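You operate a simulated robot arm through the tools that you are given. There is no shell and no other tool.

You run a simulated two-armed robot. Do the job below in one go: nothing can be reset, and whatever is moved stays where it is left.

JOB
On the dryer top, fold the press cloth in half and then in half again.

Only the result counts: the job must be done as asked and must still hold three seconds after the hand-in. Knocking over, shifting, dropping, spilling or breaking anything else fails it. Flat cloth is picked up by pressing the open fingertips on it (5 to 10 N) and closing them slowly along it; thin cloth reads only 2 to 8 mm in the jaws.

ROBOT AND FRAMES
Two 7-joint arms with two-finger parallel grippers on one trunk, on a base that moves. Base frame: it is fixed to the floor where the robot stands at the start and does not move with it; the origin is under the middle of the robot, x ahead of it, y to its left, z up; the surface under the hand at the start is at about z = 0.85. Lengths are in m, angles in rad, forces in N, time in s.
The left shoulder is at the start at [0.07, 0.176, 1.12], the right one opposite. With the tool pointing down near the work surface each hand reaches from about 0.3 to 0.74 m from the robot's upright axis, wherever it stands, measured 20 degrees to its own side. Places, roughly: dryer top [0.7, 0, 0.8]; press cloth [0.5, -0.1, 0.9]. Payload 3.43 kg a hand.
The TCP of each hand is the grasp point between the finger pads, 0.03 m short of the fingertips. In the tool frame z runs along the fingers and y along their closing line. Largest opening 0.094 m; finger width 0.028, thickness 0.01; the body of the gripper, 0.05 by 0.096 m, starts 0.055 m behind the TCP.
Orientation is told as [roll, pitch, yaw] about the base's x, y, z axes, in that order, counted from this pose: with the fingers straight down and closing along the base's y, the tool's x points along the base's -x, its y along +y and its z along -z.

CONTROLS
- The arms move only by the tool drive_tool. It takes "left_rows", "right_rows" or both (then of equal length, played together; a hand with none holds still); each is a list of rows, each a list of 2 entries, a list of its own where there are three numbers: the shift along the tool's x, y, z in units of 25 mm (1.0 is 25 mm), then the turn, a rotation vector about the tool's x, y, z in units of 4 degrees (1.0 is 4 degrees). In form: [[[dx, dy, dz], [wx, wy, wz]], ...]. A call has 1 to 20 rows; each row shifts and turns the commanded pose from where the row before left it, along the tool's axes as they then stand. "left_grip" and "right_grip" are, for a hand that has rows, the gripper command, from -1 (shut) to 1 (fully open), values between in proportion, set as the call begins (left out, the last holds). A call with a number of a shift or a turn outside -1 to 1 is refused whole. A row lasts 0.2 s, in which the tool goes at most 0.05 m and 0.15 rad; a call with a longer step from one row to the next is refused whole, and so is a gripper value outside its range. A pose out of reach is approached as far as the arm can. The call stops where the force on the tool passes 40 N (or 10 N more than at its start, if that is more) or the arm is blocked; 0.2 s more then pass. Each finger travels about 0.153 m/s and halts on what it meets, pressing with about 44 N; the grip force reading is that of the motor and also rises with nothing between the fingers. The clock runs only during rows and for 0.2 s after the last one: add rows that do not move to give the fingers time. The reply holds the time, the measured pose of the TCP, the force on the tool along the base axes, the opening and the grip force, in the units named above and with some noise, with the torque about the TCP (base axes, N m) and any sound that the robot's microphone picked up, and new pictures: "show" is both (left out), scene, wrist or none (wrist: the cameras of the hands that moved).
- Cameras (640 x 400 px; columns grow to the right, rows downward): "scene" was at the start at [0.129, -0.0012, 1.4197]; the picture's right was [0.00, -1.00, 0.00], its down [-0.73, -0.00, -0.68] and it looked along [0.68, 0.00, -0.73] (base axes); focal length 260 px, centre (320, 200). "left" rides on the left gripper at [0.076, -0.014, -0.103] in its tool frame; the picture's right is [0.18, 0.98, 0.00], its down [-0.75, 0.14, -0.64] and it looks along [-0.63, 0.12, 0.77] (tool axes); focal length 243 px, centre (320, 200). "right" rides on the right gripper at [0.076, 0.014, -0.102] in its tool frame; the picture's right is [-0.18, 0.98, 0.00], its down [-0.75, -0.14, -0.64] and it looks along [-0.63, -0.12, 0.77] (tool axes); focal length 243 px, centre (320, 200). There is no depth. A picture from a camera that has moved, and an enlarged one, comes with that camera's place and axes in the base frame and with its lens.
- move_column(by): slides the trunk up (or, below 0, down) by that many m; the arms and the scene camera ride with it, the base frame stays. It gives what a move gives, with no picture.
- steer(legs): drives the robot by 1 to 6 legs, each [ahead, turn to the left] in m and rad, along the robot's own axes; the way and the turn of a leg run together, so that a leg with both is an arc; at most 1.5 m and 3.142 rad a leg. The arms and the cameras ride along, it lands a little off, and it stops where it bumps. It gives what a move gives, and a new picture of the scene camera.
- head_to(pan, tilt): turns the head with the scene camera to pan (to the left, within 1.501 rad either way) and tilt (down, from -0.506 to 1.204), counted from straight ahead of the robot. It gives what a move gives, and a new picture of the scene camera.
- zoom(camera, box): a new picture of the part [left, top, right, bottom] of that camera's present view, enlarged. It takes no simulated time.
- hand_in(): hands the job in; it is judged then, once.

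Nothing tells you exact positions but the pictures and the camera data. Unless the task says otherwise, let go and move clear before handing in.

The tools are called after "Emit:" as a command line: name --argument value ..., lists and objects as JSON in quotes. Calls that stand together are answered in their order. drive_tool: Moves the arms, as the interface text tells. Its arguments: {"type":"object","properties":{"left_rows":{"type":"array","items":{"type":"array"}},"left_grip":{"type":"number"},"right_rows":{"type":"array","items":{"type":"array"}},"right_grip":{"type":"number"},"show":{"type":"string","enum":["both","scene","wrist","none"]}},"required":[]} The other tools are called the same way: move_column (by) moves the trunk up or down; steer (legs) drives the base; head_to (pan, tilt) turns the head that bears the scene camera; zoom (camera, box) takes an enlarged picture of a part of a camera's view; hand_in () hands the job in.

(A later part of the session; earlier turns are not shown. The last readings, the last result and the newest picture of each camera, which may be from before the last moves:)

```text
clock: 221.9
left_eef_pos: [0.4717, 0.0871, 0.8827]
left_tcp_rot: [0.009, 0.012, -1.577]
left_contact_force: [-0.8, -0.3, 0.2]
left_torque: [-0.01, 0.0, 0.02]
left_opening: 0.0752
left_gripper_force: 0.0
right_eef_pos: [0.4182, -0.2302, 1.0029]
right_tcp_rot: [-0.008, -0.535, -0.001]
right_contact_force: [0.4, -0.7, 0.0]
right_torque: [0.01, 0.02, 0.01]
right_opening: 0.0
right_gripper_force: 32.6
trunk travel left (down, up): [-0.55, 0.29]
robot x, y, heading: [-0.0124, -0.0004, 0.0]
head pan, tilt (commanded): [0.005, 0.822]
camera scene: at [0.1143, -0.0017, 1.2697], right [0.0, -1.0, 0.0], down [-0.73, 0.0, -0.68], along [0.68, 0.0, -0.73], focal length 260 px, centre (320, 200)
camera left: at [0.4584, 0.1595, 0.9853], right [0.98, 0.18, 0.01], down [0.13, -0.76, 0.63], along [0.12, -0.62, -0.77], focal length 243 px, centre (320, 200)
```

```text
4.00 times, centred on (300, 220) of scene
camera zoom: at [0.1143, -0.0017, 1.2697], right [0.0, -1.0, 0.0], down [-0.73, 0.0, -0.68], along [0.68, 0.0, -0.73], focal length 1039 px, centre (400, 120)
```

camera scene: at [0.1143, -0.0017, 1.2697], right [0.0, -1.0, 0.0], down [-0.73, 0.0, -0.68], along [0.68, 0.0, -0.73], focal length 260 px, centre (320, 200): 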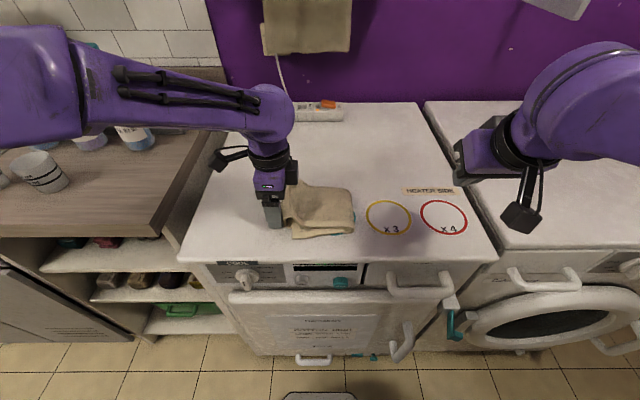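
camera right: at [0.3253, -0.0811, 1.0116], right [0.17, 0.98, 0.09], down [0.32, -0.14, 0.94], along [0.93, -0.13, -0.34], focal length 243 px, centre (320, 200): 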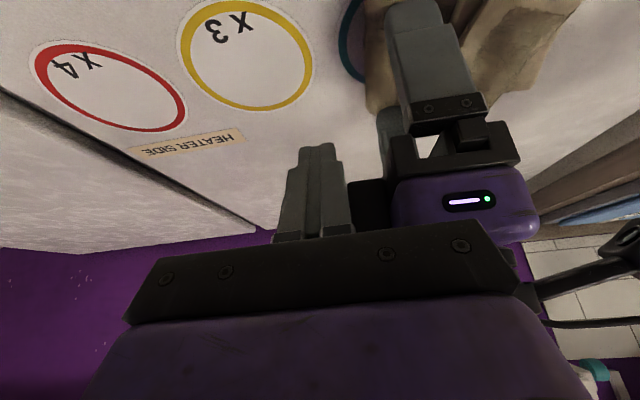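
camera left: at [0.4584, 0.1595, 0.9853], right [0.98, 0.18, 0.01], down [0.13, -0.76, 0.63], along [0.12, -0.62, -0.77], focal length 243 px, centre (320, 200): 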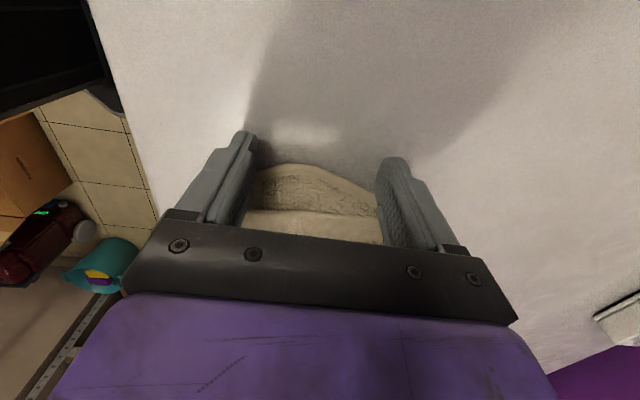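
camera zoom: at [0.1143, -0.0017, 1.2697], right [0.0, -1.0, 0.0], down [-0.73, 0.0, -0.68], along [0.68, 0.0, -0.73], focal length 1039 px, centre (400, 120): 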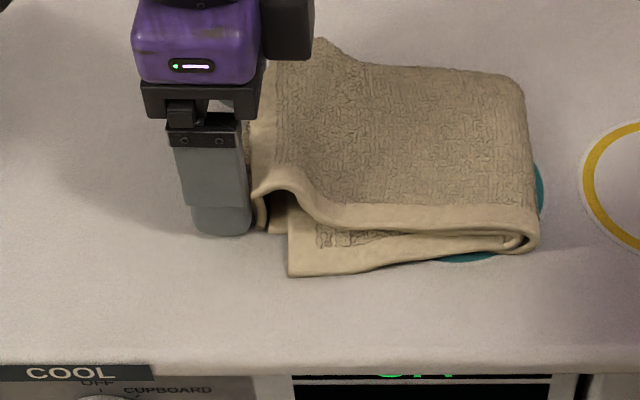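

The flap edge is now roughly aligned with the bottom edge, with a small bulge. I'll lift the left hand away and see how it relaxes.

Emit:
drive_tool --left_rows '[[[0, 0, -0.5], [0, 0, 0]], [[0, 0, -0.8], [0, 0, 0]], [[0.5, 0, -1], [0, 0, 0]], [[1, 0, -1], [0, 0, 0]], [[1, 0, -1], [0, 0, 0]], [[1, 0, -1], [0, 0, 0]], [[0.5, 0, 0], [0, 0, 0]], [[0, 0, 0], [0, 0, 0]]]' --show "none"

Emit:
zoom --camera "scene" --box '[220, 170, 380, 270]'

Emit:
zoom --camera "left" --box '[160, 60, 480, 260]'

```text
clock: 223.7
left_eef_pos: [0.4704, 0.1828, 1.0184]
left_tcp_rot: [0.007, 0.015, -1.576]
left_contact_force: [0.5, 0.1, -1.2]
left_torque: [-0.01, 0.0, -0.02]
left_opening: 0.0751
left_gripper_force: 0.1
right_eef_pos: [0.4182, -0.2308, 1.002]
right_tcp_rot: [-0.01, -0.534, -0.002]
right_contact_force: [0.7, -0.7, 0.4]
right_torque: [0.02, -0.05, -0.03]
right_opening: 0.0
right_gripper_force: 32.8
trunk travel left (down, up): [-0.55, 0.29]
robot x, y, heading: [-0.0153, 0.0011, -0.004]
head pan, tilt (commanded): [0.005, 0.822]
```

```text
4.00 times, centred on (300, 220) of scene
camera zoom: at [0.1142, -0.0022, 1.2697], right [0.0, -1.0, 0.0], down [-0.73, 0.0, -0.68], along [0.68, 0.0, -0.73], focal length 1039 px, centre (400, 120)
```

zoom: 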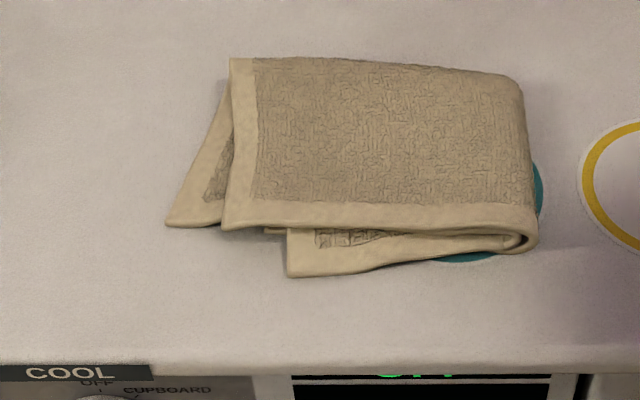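

```text
2.00 times, centred on (320, 160) of left
camera zoom: at [0.4569, 0.2567, 1.1197], right [0.98, 0.18, 0.01], down [0.13, -0.76, 0.63], along [0.12, -0.62, -0.78], focal length 485 px, centre (320, 280)
```

zoom: 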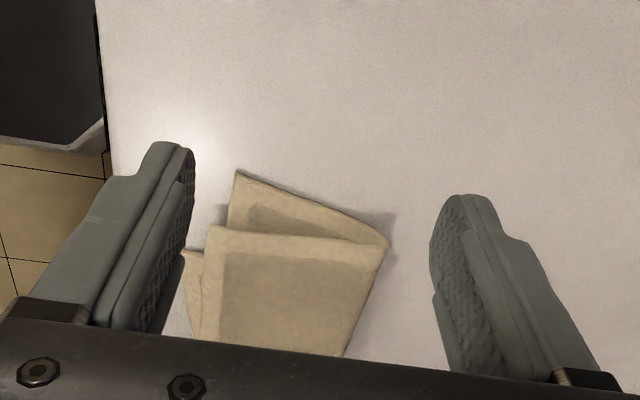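

It sprang back: the packet is good, but the inner layer's corner still pokes out to y≈0.115 while its other end sits at 0.05. I can pull that inner layer along by its exposed front strip, so I'll bring the closed left fingers down on it at about [0.407, 0.03].

Emit:
drive_tool --left_rows '[[[-0.873, -0.363, 0], [0, 0, 0]], [[-0.873, -0.363, 0], [0, 0, 0]], [[-0.873, -0.363, 0], [0, 0, 0]], [[-0.873, -0.363, 0], [0, 0, 0]], [[-0.873, -0.363, 0], [0, 0, 0]], [[-0.873, -0.363, 0], [0, 0, 0]], [[-0.873, -0.363, 0], [0, 0, 0]], [[0, 0, 1], [0, 0, 0]], [[0, 0, 1], [0, 0, 0]], [[0, 0, 1], [0, 0, 0]], [[0, 0, 1], [0, 0, 0]], [[0, 0, 0.6], [0, 0, 0]], [[0, 0, 0], [0, 0, 0]]]' --left_grip -1 --show "both"

Emit:
zoom --camera "scene" --box '[220, 170, 380, 270]'

```text
clock: 226.5
left_eef_pos: [0.4072, 0.0341, 0.8993]
left_tcp_rot: [0.008, 0.013, -1.58]
left_contact_force: [0.5, -0.1, -0.1]
left_torque: [0.02, -0.02, -0.02]
left_opening: 0.0002
left_gripper_force: 33.2
right_eef_pos: [0.4189, -0.2315, 1.0031]
right_tcp_rot: [-0.011, -0.536, 0.0]
right_contact_force: [0.2, -0.2, -0.6]
right_torque: [0.01, -0.01, 0.0]
right_opening: 0.0
right_gripper_force: 32.9
trunk travel left (down, up): [-0.55, 0.29]
robot x, y, heading: [-0.0186, -0.0011, -0.005]
head pan, tilt (commanded): [0.005, 0.822]
camera scene: at [0.1142, -0.0019, 1.2697], right [0.0, -1.0, 0.0], down [-0.73, 0.0, -0.68], along [0.68, 0.0, -0.73], focal length 260 px, centre (320, 200)
camera left: at [0.3941, 0.1072, 1.0017], right [0.98, 0.18, 0.01], down [0.13, -0.76, 0.63], along [0.12, -0.62, -0.77], focal length 243 px, centre (320, 200)
```

scene: 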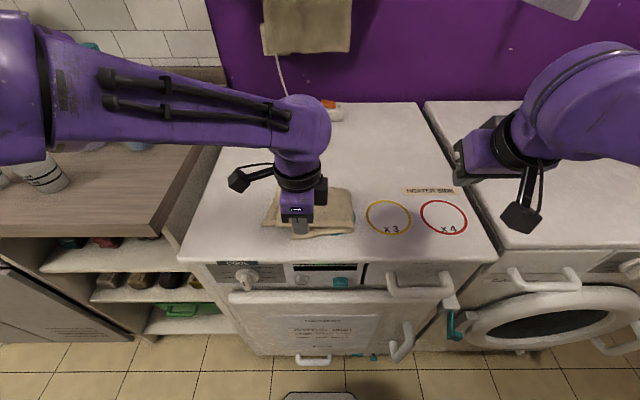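
left: 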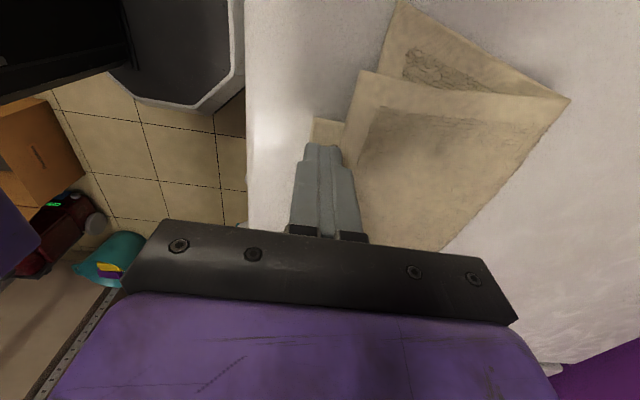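

```text
4.00 times, centred on (300, 220) of scene
camera zoom: at [0.1142, -0.0019, 1.2697], right [0.0, -1.0, 0.0], down [-0.73, 0.0, -0.68], along [0.68, 0.0, -0.73], focal length 1039 px, centre (400, 120)
```

zoom: 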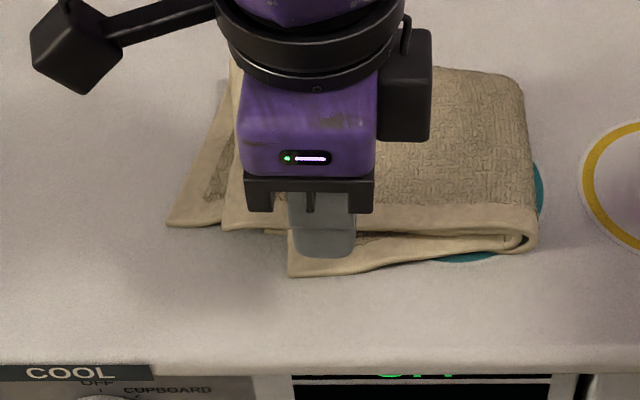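

Emit:
drive_tool --left_rows '[[[0, 0, 0.3], [0, 0, 0]], [[0, 0, 0.2], [0, 0, 0]], [[0, 0, 0.12], [0, 0, 0]], [[0, 0, 0.06], [0, 0, 0]], [[0, 0, 0], [0, 0, 0]]]' --show "none"

```text
clock: 227.7
left_eef_pos: [0.4068, 0.0331, 0.8842]
left_tcp_rot: [0.01, 0.014, -1.58]
left_contact_force: [1.0, -0.3, 11.6]
left_torque: [-0.03, -0.07, 0.02]
left_opening: 0.0
left_gripper_force: 32.7
right_eef_pos: [0.4163, -0.2303, 1.0031]
right_tcp_rot: [-0.01, -0.534, -0.001]
right_contact_force: [-0.8, 0.5, 0.3]
right_torque: [0.0, -0.01, 0.01]
right_opening: 0.0003
right_gripper_force: 32.6
trunk travel left (down, up): [-0.55, 0.29]
robot x, y, heading: [-0.0148, 0.0022, -0.001]
head pan, tilt (commanded): [0.005, 0.822]
```

Emit:
drive_tool --left_rows '[[[0.2, 0, -0.01], [0, 0, 0]], [[0.2, 0, 0], [0, 0, 0]], [[0.2, 0, 0], [0, 0, 0]], [[0.2, 0, 0], [0, 0, 0]], [[0.2, 0, 0], [0, 0, 0]], [[0.2, 0, 0], [0, 0, 0]], [[0, 0, 0], [0, 0, 0]]]' --show "wrist"

Emit:
zoom --camera "scene" --box '[220, 170, 380, 270]'

```text
clock: 229.3
left_eef_pos: [0.407, 0.0635, 0.8827]
left_tcp_rot: [0.009, 0.016, -1.579]
left_contact_force: [-0.8, -1.5, 7.8]
left_torque: [-0.06, 0.01, -0.04]
left_opening: 0.0
left_gripper_force: 32.6
right_eef_pos: [0.4181, -0.2316, 1.0029]
right_tcp_rot: [-0.007, -0.536, -0.004]
right_contact_force: [0.0, 0.4, 0.4]
right_torque: [-0.01, 0.04, -0.02]
right_opening: 0.0
right_gripper_force: 33.0
trunk travel left (down, up): [-0.55, 0.29]
robot x, y, heading: [-0.0147, 0.0027, -0.007]
head pan, tilt (commanded): [0.005, 0.822]
camera left: at [0.3935, 0.137, 0.9857], right [0.98, 0.18, 0.01], down [0.13, -0.76, 0.63], along [0.12, -0.62, -0.78], focal length 243 px, centre (320, 200)
```

left: 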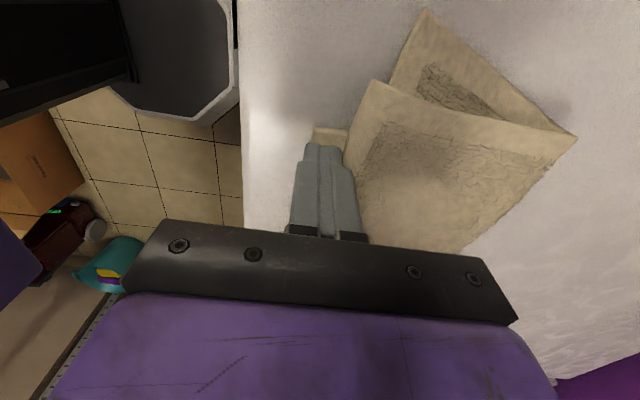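

```text
4.00 times, centred on (300, 220) of scene
camera zoom: at [0.1134, -0.0026, 1.2698], right [0.0, -1.0, 0.0], down [-0.73, 0.0, -0.68], along [0.68, 0.0, -0.73], focal length 1039 px, centre (400, 120)
```

zoom: 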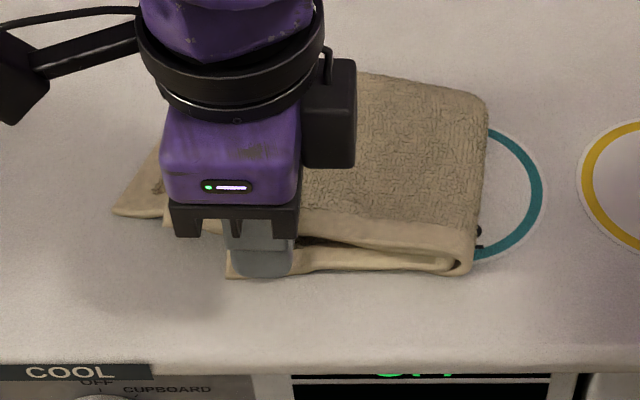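

Everything moved together, so that doesn't help and the packet has just turned slightly. I'll lift and re-measure.

Emit:
drive_tool --left_rows '[[[0, 0, -0.6], [0, 0, 0]], [[0, 0, -1], [0, 0, 0]], [[0.5, 0, -1], [0, 0, 0]], [[1, 0, -1], [0, 0, 0]], [[1, 0.3, -1], [0, 0, 0]], [[1, 0.5, 0], [0, 0, 0]], [[1, 0.5, 0], [0, 0, 0]], [[0, 0, 0], [0, 0, 0]]]' --show "wrist"

Emit:
zoom --camera "scene" --box '[220, 170, 380, 270]'

```text
clock: 231.1
left_eef_pos: [0.4403, 0.1744, 1.0]
left_tcp_rot: [0.008, 0.016, -1.58]
left_contact_force: [0.9, 0.0, 0.2]
left_torque: [0.0, 0.0, 0.01]
left_opening: 0.0001
left_gripper_force: 32.7
right_eef_pos: [0.4189, -0.2313, 1.0019]
right_tcp_rot: [-0.009, -0.534, -0.001]
right_contact_force: [-0.6, 0.6, 0.5]
right_torque: [0.0, -0.01, -0.02]
right_opening: 0.0
right_gripper_force: 33.2
trunk travel left (down, up): [-0.55, 0.29]
robot x, y, heading: [-0.0146, -0.0007, -0.003]
head pan, tilt (commanded): [0.005, 0.822]
camera left: at [0.4266, 0.2473, 1.1024], right [0.98, 0.18, 0.01], down [0.13, -0.76, 0.63], along [0.12, -0.62, -0.78], focal length 243 px, centre (320, 200)
```

left: 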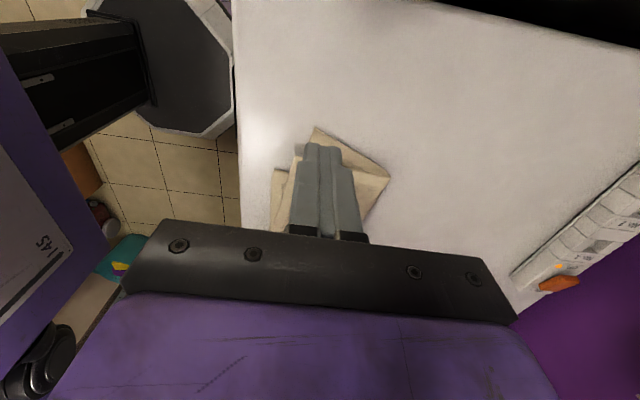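

```text
4.00 times, centred on (300, 220) of scene
camera zoom: at [0.1142, -0.0025, 1.2697], right [0.0, -1.0, 0.0], down [-0.73, 0.0, -0.68], along [0.68, 0.0, -0.73], focal length 1039 px, centre (400, 120)
```

zoom: 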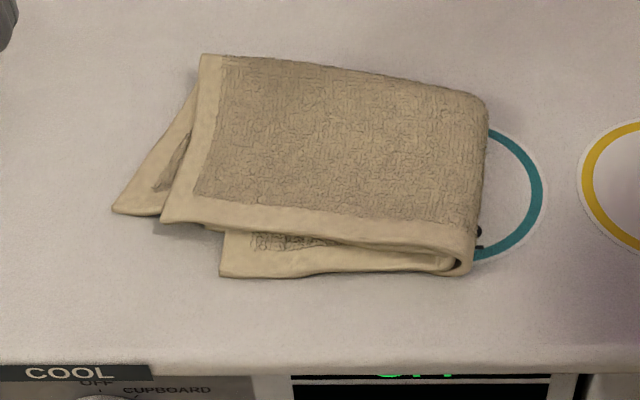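

The packet is intact, just rotated a few degrees. I'll set the open left fingers as a wall at its left side and push the protruding flap edges in again; then I'll smooth the bulge toward the fold with the right hand before releasing.

Emit:
drive_tool --left_rows '[[[0, 0.9, 0], [0, 0, 0]], [[0, 0.9, 0], [0, 0, 0]], [[0, 0, 1], [0, 0, 0]], [[0, 0, 1], [0, 0, 0]], [[0, 0, 1], [0, 0, 0]], [[0, 0, 1], [0, 0, 0]], [[0, 0, 0.45], [0, 0, 0]], [[0, 0, 0.16], [0, 0, 0]], [[0, 0, 0], [0, 0, 0]]]' --left_grip 0.6 --show "wrist"

```text
clock: 233.1
left_eef_pos: [0.4845, 0.1744, 0.8847]
left_tcp_rot: [0.007, 0.014, -1.579]
left_contact_force: [0.4, 1.2, -0.9]
left_torque: [-0.01, -0.02, 0.0]
left_opening: 0.0754
left_gripper_force: 0.1
right_eef_pos: [0.4181, -0.2316, 1.0019]
right_tcp_rot: [-0.009, -0.535, -0.003]
right_contact_force: [0.5, 0.5, 0.2]
right_torque: [0.0, 0.0, 0.0]
right_opening: 0.0
right_gripper_force: 32.8
trunk travel left (down, up): [-0.55, 0.29]
robot x, y, heading: [-0.0153, 0.0022, -0.007]
head pan, tilt (commanded): [0.005, 0.822]
camera left: at [0.4722, 0.249, 0.9874], right [0.98, 0.18, 0.01], down [0.13, -0.76, 0.63], along [0.12, -0.62, -0.78], focal length 243 px, centre (320, 200)
```

left: 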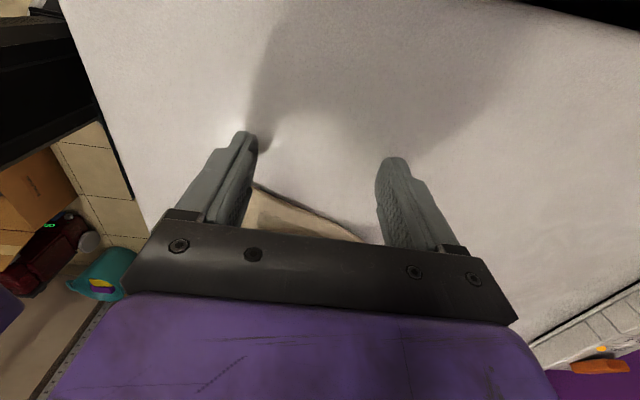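

Emit:
drive_tool --left_rows '[[[-0.4, 0, 0.03], [0, 0, 0]], [[-0.4, 0, 0], [0, 0, 0]], [[-0.4, 0, 0], [0, 0, 0]], [[-0.4, 0, 0], [0, 0, 0]], [[-0.4, 0, 0], [0, 0, 0]], [[-0.3, 0, 0], [0, 0, 0]], [[0, 0, 0], [0, 0, 0]]]' --show "both"

Emit:
zoom --camera "scene" --box '[220, 170, 380, 270]'

```text
clock: 234.7
left_eef_pos: [0.4856, 0.1172, 0.8826]
left_tcp_rot: [0.009, 0.013, -1.58]
left_contact_force: [-0.2, 0.1, -0.4]
left_torque: [0.03, 0.0, -0.02]
left_opening: 0.075
left_gripper_force: 0.0
right_eef_pos: [0.4187, -0.2301, 1.0022]
right_tcp_rot: [-0.008, -0.534, -0.003]
right_contact_force: [0.1, -0.1, 0.2]
right_torque: [-0.02, -0.03, 0.01]
right_opening: 0.0001
right_gripper_force: 32.7
trunk travel left (down, up): [-0.55, 0.29]
robot x, y, heading: [-0.0168, -0.0037, -0.003]
head pan, tilt (commanded): [0.005, 0.822]
camera scene: at [0.1143, -0.0018, 1.2697], right [0.0, -1.0, 0.0], down [-0.73, 0.0, -0.68], along [0.68, 0.0, -0.73], focal length 260 px, centre (320, 200)
camera left: at [0.4721, 0.1915, 0.9855], right [0.98, 0.18, 0.01], down [0.13, -0.76, 0.63], along [0.12, -0.62, -0.77], focal length 243 px, centre (320, 200)
```

scene: 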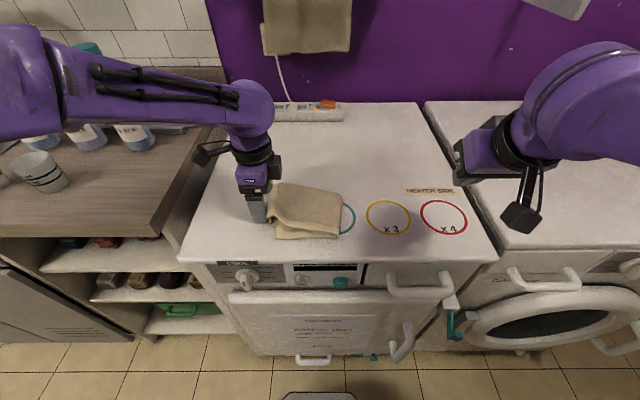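
left: 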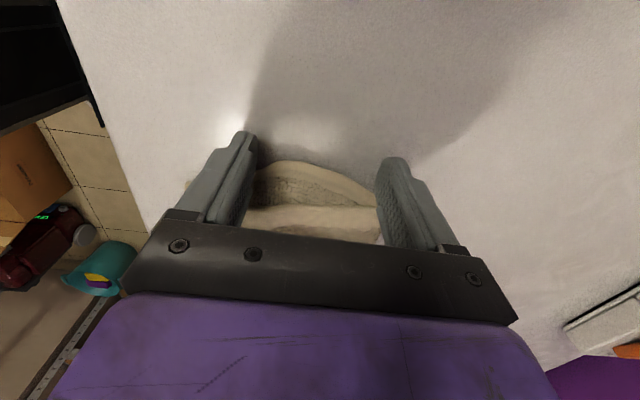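

```text
4.00 times, centred on (300, 220) of scene
camera zoom: at [0.1143, -0.0018, 1.2697], right [0.0, -1.0, 0.0], down [-0.73, 0.0, -0.68], along [0.68, 0.0, -0.73], focal length 1039 px, centre (400, 120)
```

zoom: 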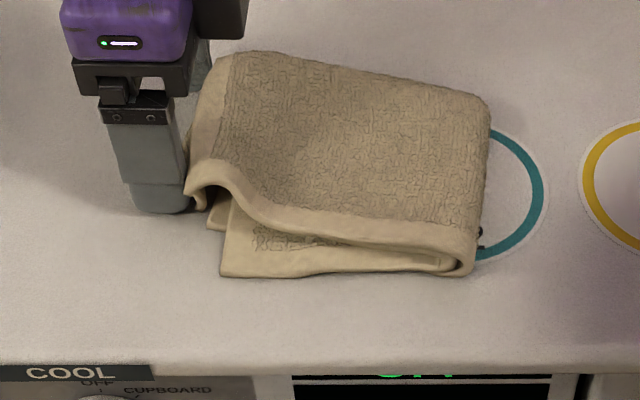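

The wall holds the edges in, with a bump at the front left. I'll bring the right hand in with its fingers pointing left, so its wrist stays clear of the left, to press the bump flat. First I'll reorient it in free space.

Emit:
drive_tool --right_rows '[[[0, 0, -0.4], [0, 1, 0]], [[0, 0, -0.4], [0, 1, 0]], [[0, 0, 0], [0, 1, 0]], [[0, 0, 0], [0, 1, 0]], [[0, 0, 0], [0, 1, 0]], [[0, 0, 0], [0, 1, 0]], [[0, 0, 0], [0, 1, 0]], [[0, 0, 0], [0, 0.6, 0]], [[0, 0, 0], [0, 0, -1]], [[0, 0, 0], [0, 0, -1]], [[0, 0, 0], [0, 0, -1]], [[0, 0, 0], [0, 0, -1]], [[0, 0, 0], [0, 0, -1]], [[0, 0, 0], [0, 0, -1]], [[0, 0, 0], [0, 0, -1]], [[0, 0, 0], [0, 0, -1]], [[0, 0, 0], [0, 0, -1]], [[0, 0, 0], [0, 0, -1]], [[0, 0, 0], [0, 0, -1]], [[0, 0, 0], [0, 0, -1]]]' --show "none"

Emit:
drive_tool --right_rows '[[[0, 0, 0], [0, 0, -1]], [[0, 0, 0], [0, 0, -1]], [[0, 0, 0], [0, 0, -1]], [[0, 0, 0], [0, 0, -1]], [[0, 0, 0], [0, 0, -1]], [[0, 0, 0], [0, 0, -1]], [[0, 0, 0], [0, 0, -1]], [[0, 0, 0], [0, 0, -1]], [[0, 0, 0], [0, 0, -1]], [[0, 0, 0], [0, 0, -1]], [[0, 0, 0], [0, 0, -0.5]], [[0, 0, 0], [0, 0, 0]]]' --show "scene"

```text
clock: 238.9
left_eef_pos: [0.4856, 0.118, 0.8833]
left_tcp_rot: [0.008, 0.014, -1.579]
left_contact_force: [0.4, 0.7, -0.3]
left_torque: [-0.02, 0.01, -0.01]
left_opening: 0.075
left_gripper_force: 0.1
right_eef_pos: [0.41, -0.2308, 1.0202]
right_tcp_rot: [-0.009, 0.004, 0.834]
right_contact_force: [-0.5, 0.5, -0.3]
right_torque: [-0.01, -0.03, -0.01]
right_opening: 0.0
right_gripper_force: 33.0
trunk travel left (down, up): [-0.55, 0.29]
robot x, y, heading: [-0.0143, 0.001, -0.001]
head pan, tilt (commanded): [0.005, 0.822]
```

```text
clock: 241.5
left_eef_pos: [0.4863, 0.1182, 0.8824]
left_tcp_rot: [0.007, 0.014, -1.579]
left_contact_force: [0.1, 0.2, -0.9]
left_torque: [0.0, 0.0, 0.04]
left_opening: 0.0755
left_gripper_force: 0.0
right_eef_pos: [0.4092, -0.2316, 1.0203]
right_tcp_rot: [-0.004, 0.007, 1.566]
right_contact_force: [-0.3, -0.6, 0.4]
right_torque: [-0.01, 0.0, 0.0]
right_opening: 0.0
right_gripper_force: 32.5
trunk travel left (down, up): [-0.55, 0.29]
robot x, y, heading: [-0.0183, 0.0004, 0.002]
head pan, tilt (commanded): [0.005, 0.822]
camera scene: at [0.1143, -0.0019, 1.2697], right [0.0, -1.0, 0.0], down [-0.73, 0.0, -0.68], along [0.68, 0.0, -0.73], focal length 260 px, centre (320, 200)
```

scene: 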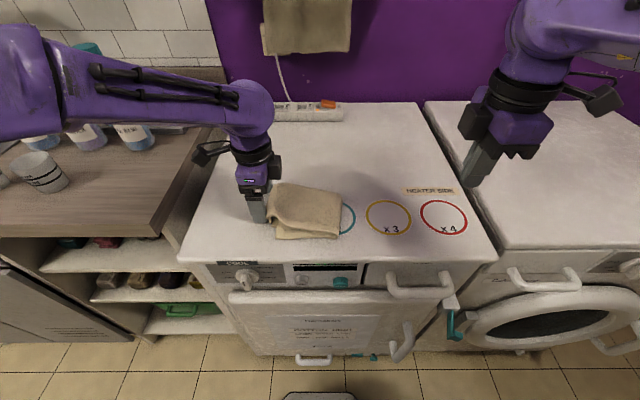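

Emit:
drive_tool --right_rows '[[[0, -0.13, 0], [0, -1, 0]], [[0, -0.13, 0], [0, -1, 0]], [[0, -0.13, 0], [0, -1, 0]], [[0, -0.13, 0], [0, -1, 0]], [[0, -0.13, 0], [0, -1, 0]], [[0, -0.13, 0], [0, -1, 0]], [[0, -0.13, 0], [0, -1, 0]], [[0, -0.13, 0], [0, -1, 0]], [[0, -0.13, 0], [0, -1, 0]], [[0, -0.13, 0], [0, -1, 0]], [[0, -0.13, 0], [0, -1, 0]], [[0, -0.13, 0], [0, -1, 0]]]' --show "none"

Emit:
drive_tool --right_rows '[[[-0.44, 0, 0.9], [0, 0, 0]], [[-0.44, 0, 0.9], [0, 0, 0]], [[-0.44, 0, 0.9], [0, 0, 0]], [[-0.44, 0, 0.9], [0, 0, 0]], [[-0.44, 0, 0.9], [0, 0, 0]], [[-0.44, 0, 0.9], [0, 0, 0]], [[-0.44, 0, 0.9], [0, 0, 0]], [[-0.44, 0, 0.9], [0, 0, 0]], [[-0.44, 0, 0.9], [0, 0, 0]], [[0, 0, 0], [0, 0, 0]]]' --show "both"

```text
clock: 244.1
left_eef_pos: [0.4864, 0.1177, 0.8826]
left_tcp_rot: [0.007, 0.016, -1.578]
left_contact_force: [0.7, 0.9, -0.5]
left_torque: [0.0, 0.03, 0.02]
left_opening: 0.0749
left_gripper_force: 0.1
right_eef_pos: [0.4482, -0.2324, 1.0194]
right_tcp_rot: [-0.007, -0.831, 1.572]
right_contact_force: [0.4, -0.5, 0.1]
right_torque: [0.01, 0.02, -0.03]
right_opening: 0.0
right_gripper_force: 32.8
trunk travel left (down, up): [-0.55, 0.29]
robot x, y, heading: [-0.0175, -0.0, -0.006]
head pan, tilt (commanded): [0.005, 0.822]
```

```text
clock: 246.3
left_eef_pos: [0.4852, 0.1181, 0.8842]
left_tcp_rot: [0.008, 0.015, -1.579]
left_contact_force: [-0.3, 0.6, 0.5]
left_torque: [0.02, 0.02, -0.01]
left_opening: 0.0752
left_gripper_force: 0.1
right_eef_pos: [0.4489, -0.0146, 0.9548]
right_tcp_rot: [-0.004, -0.83, 1.569]
right_contact_force: [-0.3, 0.8, 0.1]
right_torque: [-0.01, 0.0, 0.0]
right_opening: 0.0
right_gripper_force: 32.8
trunk travel left (down, up): [-0.55, 0.29]
robot x, y, heading: [-0.0138, -0.0011, -0.003]
head pan, tilt (commanded): [0.005, 0.822]
camera scene: at [0.1141, -0.0025, 1.2697], right [0.0, -1.0, 0.0], down [-0.73, 0.0, -0.68], along [0.68, 0.0, -0.73], focal length 260 px, centre (320, 200)
camera right: at [0.4347, -0.1417, 0.9682], right [-0.98, 0.13, 0.13], down [0.14, 0.03, 0.99], along [0.12, 0.99, -0.05], focal length 243 px, centre (320, 200)
```

scene: 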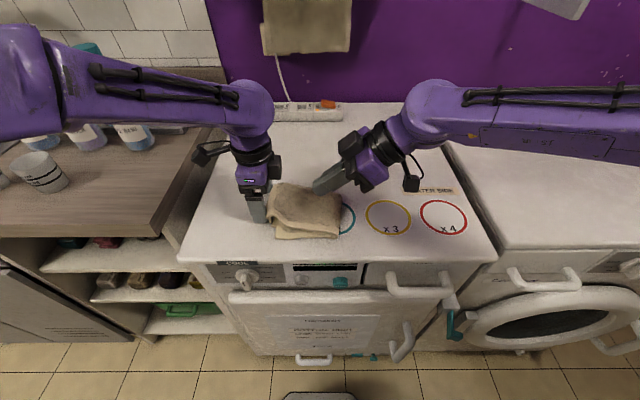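
right: 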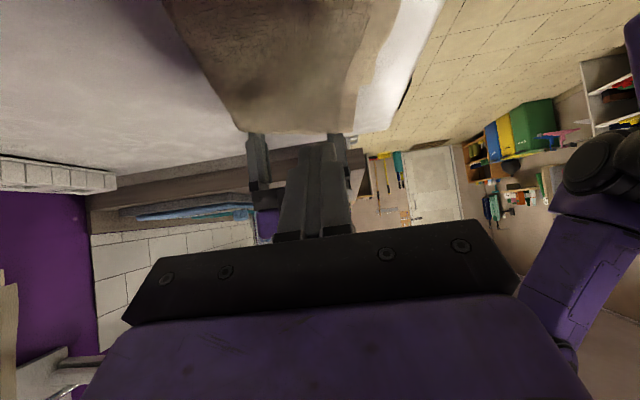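

Both hands now fit. I'll move the right fingertips over the bump and lower gently until light contact.

Emit:
drive_tool --right_rows '[[[-0.2, 0, 0.62], [0, 0, 0]], [[-0.2, 0, 0.62], [0, 0, 0]], [[-0.2, 0, 0.62], [0, 0, 0]], [[0.297, 0, 0.268], [0, 0, 0]], [[0.297, 0, 0.268], [0, 0, 0]], [[0.149, 0, 0.134], [0, 0, 0]], [[0, 0, 0], [0, 0, 0]]]' --show "both"

Emit:
zoom --camera "scene" --box '[220, 170, 380, 270]'

```text
clock: 247.9
left_eef_pos: [0.4865, 0.118, 0.8833]
left_tcp_rot: [0.009, 0.014, -1.581]
left_contact_force: [0.5, -0.7, 0.2]
left_torque: [-0.02, 0.0, 0.03]
left_opening: 0.075
left_gripper_force: 0.1
right_eef_pos: [0.4503, 0.0293, 0.9097]
right_tcp_rot: [-0.004, -0.829, 1.569]
right_contact_force: [-0.2, 0.1, -0.6]
right_torque: [-0.04, -0.01, -0.04]
right_opening: 0.0001
right_gripper_force: 33.0
trunk travel left (down, up): [-0.55, 0.29]
robot x, y, heading: [-0.01, -0.0017, -0.004]
head pan, tilt (commanded): [0.005, 0.822]
camera scene: at [0.1143, -0.0018, 1.2697], right [0.0, -1.0, 0.0], down [-0.73, 0.0, -0.68], along [0.68, 0.0, -0.73], focal length 260 px, centre (320, 200)
camera right: at [0.4352, -0.0976, 0.9234], right [-0.98, 0.13, 0.13], down [0.14, 0.03, 0.99], along [0.12, 0.99, -0.05], focal length 243 px, centre (320, 200)
```

scene: 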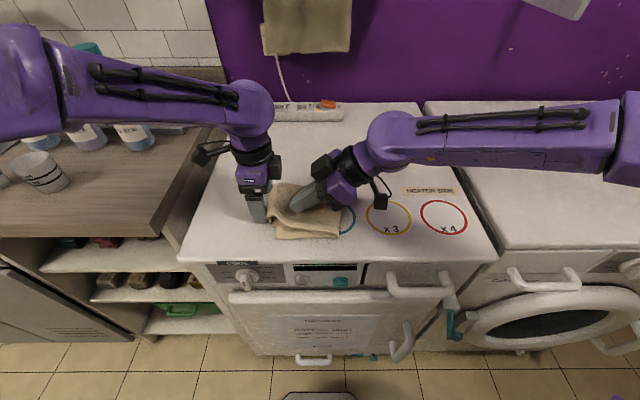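
right: 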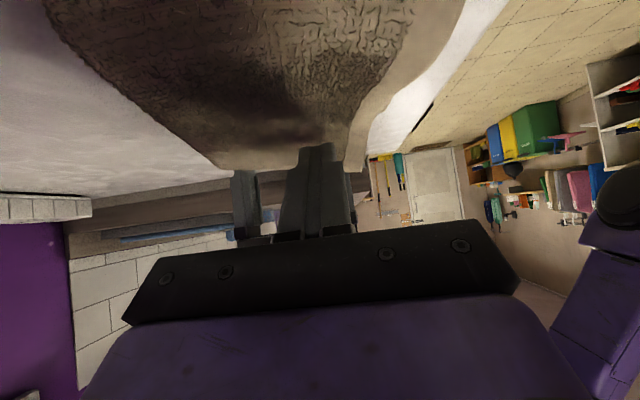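

```text
4.00 times, centred on (300, 220) of scene
camera zoom: at [0.1143, -0.0018, 1.2697], right [0.0, -1.0, 0.0], down [-0.73, 0.0, -0.68], along [0.68, 0.0, -0.73], focal length 1039 px, centre (400, 120)
```

zoom: 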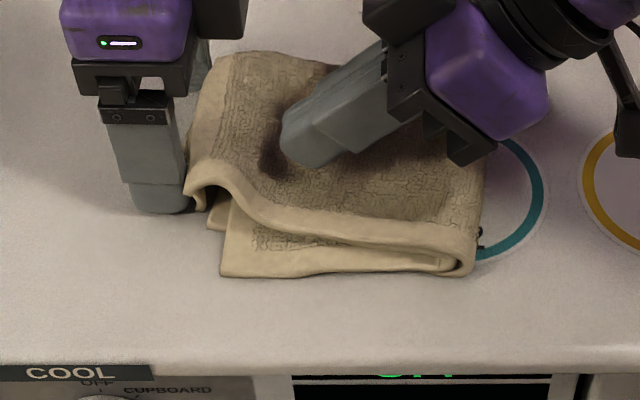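

Emit:
drive_tool --right_rows '[[[-0.27, 0, 0.3], [0, 0, 0]], [[-0.27, 0, 0.3], [0, 0, 0]], [[0.12, 0, 0.11], [0, 0, 0]], [[0.12, 0, 0.11], [0, 0, 0]], [[0.12, 0, 0.11], [0, 0, 0]], [[0, 0, 0], [0, 0, 0]]]' --show "none"

Emit:
zoom --camera "scene" --box '[220, 170, 380, 270]'

```text
clock: 249.3
left_eef_pos: [0.4861, 0.1182, 0.8834]
left_tcp_rot: [0.008, 0.015, -1.579]
left_contact_force: [-0.2, -1.3, 0.0]
left_torque: [0.0, 0.0, -0.02]
left_opening: 0.0752
left_gripper_force: 0.0
right_eef_pos: [0.4495, 0.048, 0.8985]
right_tcp_rot: [-0.006, -0.829, 1.569]
right_contact_force: [-0.5, 0.0, 0.1]
right_torque: [0.01, 0.02, 0.03]
right_opening: 0.0003
right_gripper_force: 32.9
trunk travel left (down, up): [-0.55, 0.29]
robot x, y, heading: [-0.0175, -0.0013, 0.001]
head pan, tilt (commanded): [0.005, 0.822]
```

```text
4.00 times, centred on (300, 220) of scene
camera zoom: at [0.1143, -0.0018, 1.2697], right [0.0, -1.0, 0.0], down [-0.73, 0.0, -0.68], along [0.68, 0.0, -0.73], focal length 1039 px, centre (400, 120)
```

zoom: 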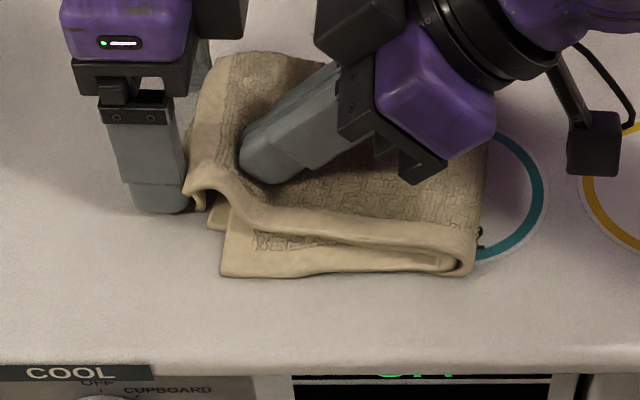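

Emit:
drive_tool --right_rows '[[[0.09, 0, 0.08], [0, 0, 0]], [[0.06, 0, 0.055], [0, 0, 0]], [[0, 0, 0], [0, 0, 0]]]' --show "none"

```text
clock: 250.1
left_eef_pos: [0.4867, 0.1181, 0.8833]
left_tcp_rot: [0.009, 0.015, -1.58]
left_contact_force: [0.3, -0.1, -0.1]
left_torque: [-0.01, -0.01, 0.01]
left_opening: 0.0753
left_gripper_force: 0.1
right_eef_pos: [0.4502, 0.049, 0.8932]
right_tcp_rot: [-0.005, -0.829, 1.57]
right_contact_force: [-0.3, 0.5, 1.6]
right_torque: [0.05, -0.01, -0.01]
right_opening: 0.0001
right_gripper_force: 33.3
trunk travel left (down, up): [-0.55, 0.29]
robot x, y, heading: [-0.0161, -0.0006, -0.0]
head pan, tilt (commanded): [0.005, 0.822]
```

I have light contact (1.6 N). Now I'll sweep right toward the fold to work the slack around it while the left wall holds the edges.

Emit:
drive_tool --right_rows '[[[0.167, 0, -0.186], [0, 0, 0]], [[0.167, 0, -0.186], [0, 0, 0]], [[0.167, 0, -0.186], [0, 0, 0]], [[0.167, 0, -0.186], [0, 0, 0]], [[0.167, 0, -0.186], [0, 0, 0]], [[0.167, 0, -0.186], [0, 0, 0]], [[0.167, 0, -0.186], [0, 0, 0]], [[0.167, 0, -0.186], [0, 0, 0]], [[0, 0, 0], [0, 0, 0]]]' --show "none"

Emit:
zoom --camera "scene" --box '[220, 170, 380, 270]'

```text
clock: 252.1
left_eef_pos: [0.4868, 0.1168, 0.8829]
left_tcp_rot: [0.01, 0.014, -1.581]
left_contact_force: [0.1, 0.1, -0.4]
left_torque: [0.02, -0.03, 0.0]
left_opening: 0.0752
left_gripper_force: 0.0
right_eef_pos: [0.4506, 0.0004, 0.8936]
right_tcp_rot: [-0.005, -0.829, 1.568]
right_contact_force: [0.1, 0.3, 0.3]
right_torque: [0.03, 0.0, 0.01]
right_opening: 0.0
right_gripper_force: 32.9
trunk travel left (down, up): [-0.55, 0.29]
robot x, y, heading: [-0.0161, 0.0021, -0.009]
head pan, tilt (commanded): [0.005, 0.822]
```

```text
4.00 times, centred on (300, 220) of scene
camera zoom: at [0.1142, -0.0017, 1.2697], right [0.0, -1.0, 0.0], down [-0.73, 0.0, -0.68], along [0.68, 0.0, -0.73], focal length 1039 px, centre (400, 120)
```

zoom: 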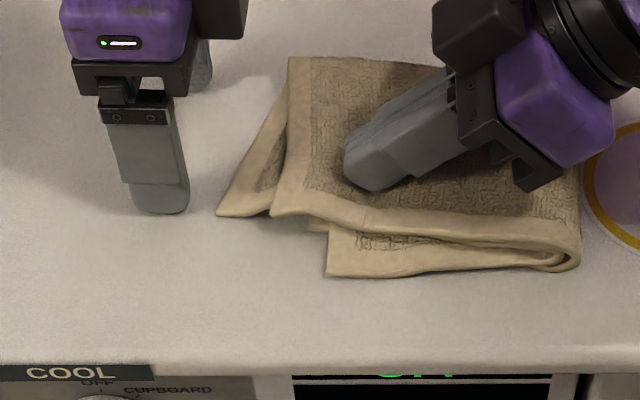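

Even light contact just slides the whole packet, but the state is good: the outer layer's corners match within about 1.5 cm, and only the inner layer is off. I'll pin the protruding inner corner with the left hand and pull that same layer's other end leftward by its exposed front strip with the right hand.

Emit:
drive_tool --left_rows '[[[0.2, 0, -0.8], [0, 0, 0]], [[0.2, 0, -0.8], [0, 0, 0]], [[0, -0.5, -0.4], [0, 0, 0]], [[-0.5, -0.55, 0], [0, 0, 0]], [[-0.7, -0.55, 0], [0, 0, 0]], [[-0.8, 0, 0], [0, 0, 0]], [[0, 0, 0], [0, 0, 0]]]' --right_rows '[[[-0.89, 0, -0.8], [0, 0, 0]], [[0.235, 0.44, -0.265], [0, 0, 0]], [[0.235, 0.44, -0.265], [0, 0, 0]], [[0, 0.44, 0], [0, 0, 0]], [[0, 0.44, 0], [0, 0, 0]], [[0, 0, 0], [0, 0, 0]], [[0, 0, 0], [0, 0, 0]]]' --left_grip -1 --show "both"

Emit:
zoom --camera "scene" --box '[230, 170, 390, 270]'

```text
clock: 253.7
left_eef_pos: [0.4448, 0.0791, 0.9319]
left_tcp_rot: [0.009, 0.012, -1.579]
left_contact_force: [0.4, -0.6, 0.2]
left_torque: [0.02, 0.01, 0.0]
left_opening: 0.0002
left_gripper_force: 32.5
right_eef_pos: [0.4048, -0.0174, 0.9244]
right_tcp_rot: [-0.007, -0.831, 1.567]
right_contact_force: [-0.3, 0.8, 0.4]
right_torque: [0.01, -0.01, -0.02]
right_opening: 0.0
right_gripper_force: 33.5
trunk travel left (down, up): [-0.55, 0.29]
robot x, y, heading: [-0.0138, -0.0036, -0.0]
head pan, tilt (commanded): [0.005, 0.822]
camera scene: at [0.114, -0.0014, 1.2697], right [0.0, -1.0, 0.0], down [-0.73, 0.0, -0.68], along [0.68, 0.0, -0.73], focal length 260 px, centre (320, 200)
camera right: at [0.3901, -0.144, 0.9372], right [-0.98, 0.13, 0.13], down [0.14, 0.03, 0.99], along [0.12, 0.99, -0.05], focal length 243 px, centre (320, 200)
camera left: at [0.4312, 0.1514, 1.0347], right [0.98, 0.18, 0.01], down [0.13, -0.76, 0.63], along [0.12, -0.62, -0.77], focal length 243 px, centre (320, 200)
```

scene: 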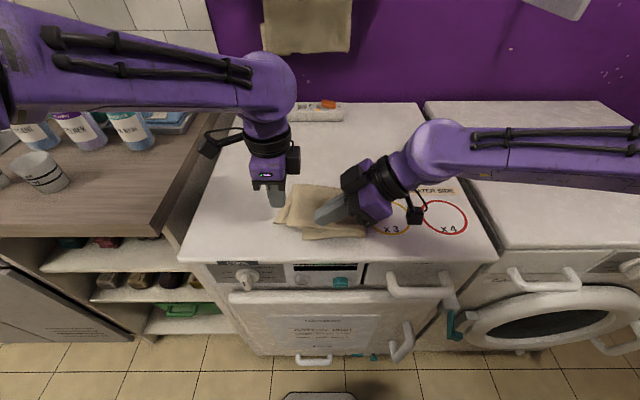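
right: 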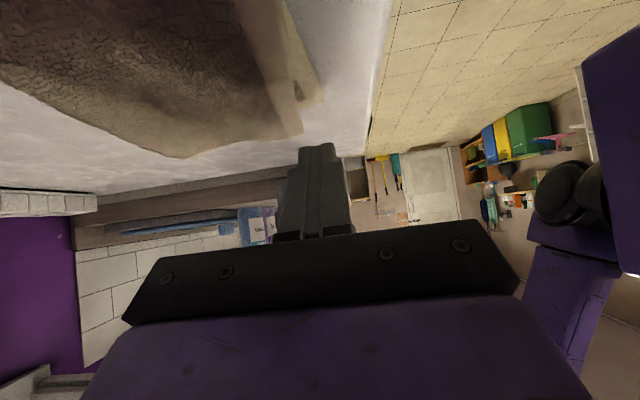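
left: 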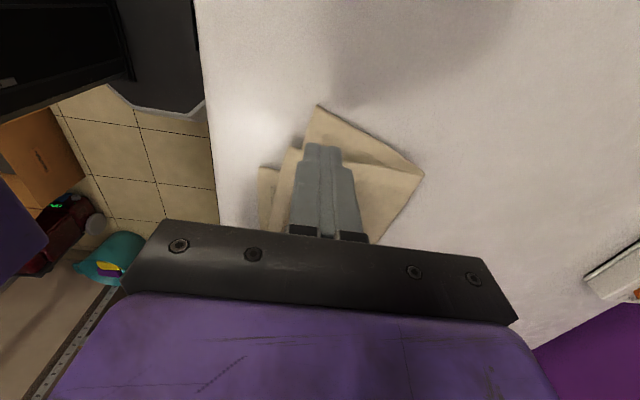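

```text
4.00 times, centred on (310, 220) of scene
camera zoom: at [0.114, -0.0014, 1.2697], right [0.0, -1.0, 0.0], down [-0.73, 0.0, -0.68], along [0.68, 0.0, -0.73], focal length 1039 px, centre (360, 120)
```

zoom: 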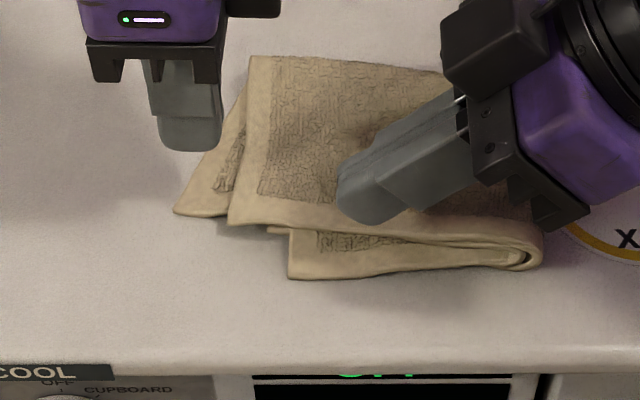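

Emit:
drive_tool --left_rows '[[[0, 0, 0.8], [0, 0, 0]], [[0, 0, 0.6], [0, 0, 0]], [[0, 0, 0.3], [0, 0, 0]], [[0, 0, 0.14], [0, 0, 0]], [[0, 0, 0.08], [0, 0, 0]], [[0, 0, 0], [0, 0, 0]]]' --right_rows '[[[0.357, 0, 0.321], [0, 0, 0]], [[0.357, 0, 0.321], [0, 0, 0]], [[0.25, 0, 0.22], [0, 0, 0]], [[0.1, 0, 0.09], [0, 0, 0]], [[0.05, 0, 0.045], [0, 0, 0]], [[0, 0, 0], [0, 0, 0]]]' --show "both"

Emit:
zoom --camera "scene" --box '[230, 170, 390, 270]'

```text
clock: 255.1
left_eef_pos: [0.4451, 0.0777, 0.8846]
left_tcp_rot: [0.009, 0.013, -1.579]
left_contact_force: [0.5, 1.0, 2.3]
left_torque: [0.02, -0.02, 0.0]
left_opening: 0.0
left_gripper_force: 33.4
right_eef_pos: [0.406, -0.0184, 0.887]
right_tcp_rot: [-0.006, -0.83, 1.57]
right_contact_force: [1.0, -0.3, 0.8]
right_torque: [0.0, -0.01, -0.03]
right_opening: 0.0
right_gripper_force: 32.9
trunk travel left (down, up): [-0.55, 0.29]
robot x, y, heading: [-0.0146, -0.0041, -0.006]
head pan, tilt (commanded): [0.005, 0.822]
camera scene: at [0.1141, -0.002, 1.2697], right [0.0, -1.0, 0.0], down [-0.73, 0.0, -0.68], along [0.68, 0.0, -0.73], focal length 260 px, centre (320, 200)
camera right: at [0.3907, -0.1448, 0.8999], right [-0.98, 0.13, 0.13], down [0.14, 0.03, 0.99], along [0.12, 0.99, -0.05], focal length 243 px, centre (320, 200)
camera left: at [0.4317, 0.152, 0.9868], right [0.98, 0.18, 0.01], down [0.13, -0.76, 0.63], along [0.12, -0.62, -0.77], focal length 243 px, centre (320, 200)
```

scene: 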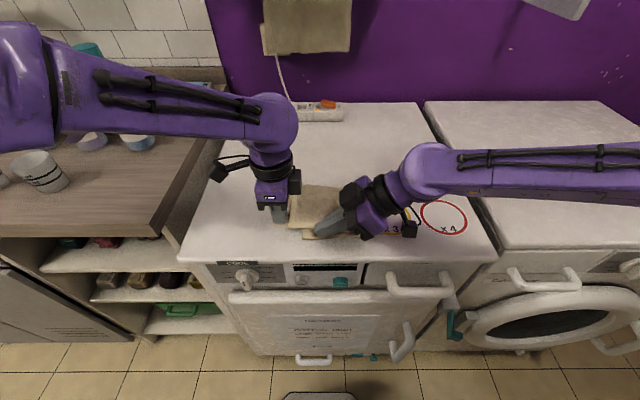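
right: 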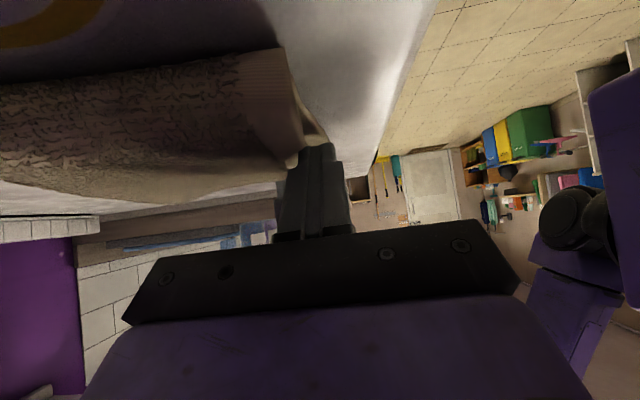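
left: 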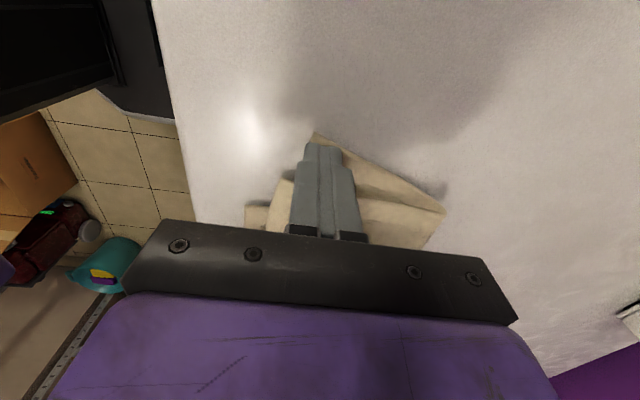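

```text
4.00 times, centred on (310, 220) of scene
camera zoom: at [0.1141, -0.002, 1.2697], right [0.0, -1.0, 0.0], down [-0.73, 0.0, -0.68], along [0.68, 0.0, -0.73], focal length 1039 px, centre (360, 120)
```

zoom: 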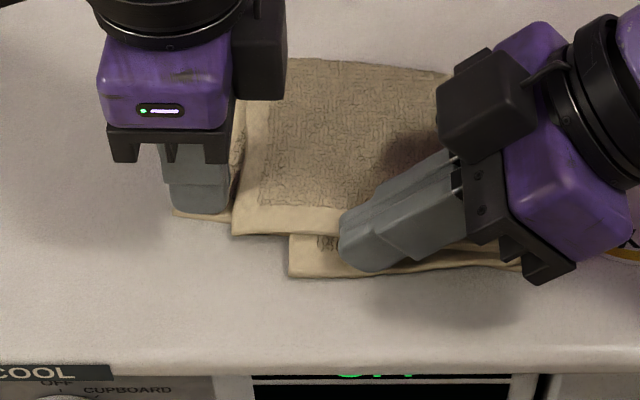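

Emit:
drive_tool --left_rows '[[[0, 0, 0.05], [0, 0, 0]], [[0, 0, 0.02], [0, 0, 0]], [[0, 0, 0], [0, 0, 0]]]' --right_rows '[[[0.03, 0, 0.03], [0, 0, 0]], [[0.03, 0, 0.03], [0, 0, 0]], [[0, 0, 0], [0, 0, 0]]]' --show "none"

```text
clock: 255.9
left_eef_pos: [0.4445, 0.0776, 0.8829]
left_tcp_rot: [0.01, 0.014, -1.58]
left_contact_force: [3.2, -0.6, 10.5]
left_torque: [-0.04, -0.09, 0.02]
left_opening: 0.0
left_gripper_force: 33.0
right_eef_pos: [0.4057, -0.0177, 0.8845]
right_tcp_rot: [-0.007, -0.831, 1.569]
right_contact_force: [0.4, -0.1, 0.8]
right_torque: [0.01, -0.02, 0.01]
right_opening: 0.0
right_gripper_force: 33.4
trunk travel left (down, up): [-0.55, 0.29]
robot x, y, heading: [-0.0183, -0.0005, -0.004]
head pan, tilt (commanded): [0.005, 0.822]
```

Emit:
drive_tool --right_rows '[[[0.03, 0, 0.03], [0, 0, 0]], [[0.03, 0, 0.03], [0, 0, 0]], [[0, 0, 0], [0, 0, 0]]]' --show "none"

```text
clock: 256.7
left_eef_pos: [0.4449, 0.0782, 0.8835]
left_tcp_rot: [0.009, 0.013, -1.578]
left_contact_force: [2.8, -0.2, 11.1]
left_torque: [-0.08, -0.09, 0.03]
left_opening: 0.0
left_gripper_force: 32.9
right_eef_pos: [0.4049, -0.0186, 0.8838]
right_tcp_rot: [-0.006, -0.831, 1.57]
right_contact_force: [0.7, -0.4, 3.6]
right_torque: [0.04, -0.05, 0.02]
right_opening: 0.0
right_gripper_force: 33.5
trunk travel left (down, up): [-0.55, 0.29]
robot x, y, heading: [-0.0108, -0.0021, -0.004]
head pan, tilt (commanded): [0.005, 0.822]
```

Left pins with 11 N and right presses with 3.6 N. Now I'll drag the right fingertips left by 3 cm.

Emit:
drive_tool --right_rows '[[[-0.134, 0, 0.149], [0, 0, 0]], [[-0.134, 0, 0.149], [0, 0, 0]], [[-0.134, 0, 0.149], [0, 0, 0]], [[-0.134, 0, 0.149], [0, 0, 0]], [[-0.134, 0, 0.149], [0, 0, 0]], [[-0.134, 0, 0.149], [0, 0, 0]], [[0, 0, 0], [0, 0, 0]]]' --show "none"

Emit:
zoom --camera "scene" --box '[230, 170, 390, 270]'

```text
clock: 258.3
left_eef_pos: [0.4445, 0.0774, 0.8829]
left_tcp_rot: [0.01, 0.014, -1.579]
left_contact_force: [2.7, 1.5, 11.0]
left_torque: [-0.02, -0.07, 0.0]
left_opening: 0.0
left_gripper_force: 33.2
right_eef_pos: [0.4034, 0.0123, 0.884]
right_tcp_rot: [-0.006, -0.831, 1.569]
right_contact_force: [0.1, -0.5, 3.7]
right_torque: [0.02, 0.0, -0.02]
right_opening: 0.0003
right_gripper_force: 33.2
trunk travel left (down, up): [-0.55, 0.29]
robot x, y, heading: [-0.0138, -0.0078, -0.006]
head pan, tilt (commanded): [0.005, 0.822]
```

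```text
4.00 times, centred on (310, 220) of scene
camera zoom: at [0.1131, -0.0023, 1.2698], right [0.0, -1.0, 0.0], down [-0.73, 0.0, -0.68], along [0.68, 0.0, -0.73], focal length 1039 px, centre (360, 120)
```

zoom: 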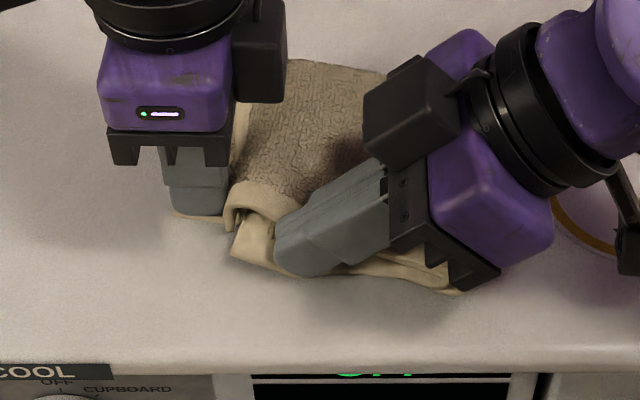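

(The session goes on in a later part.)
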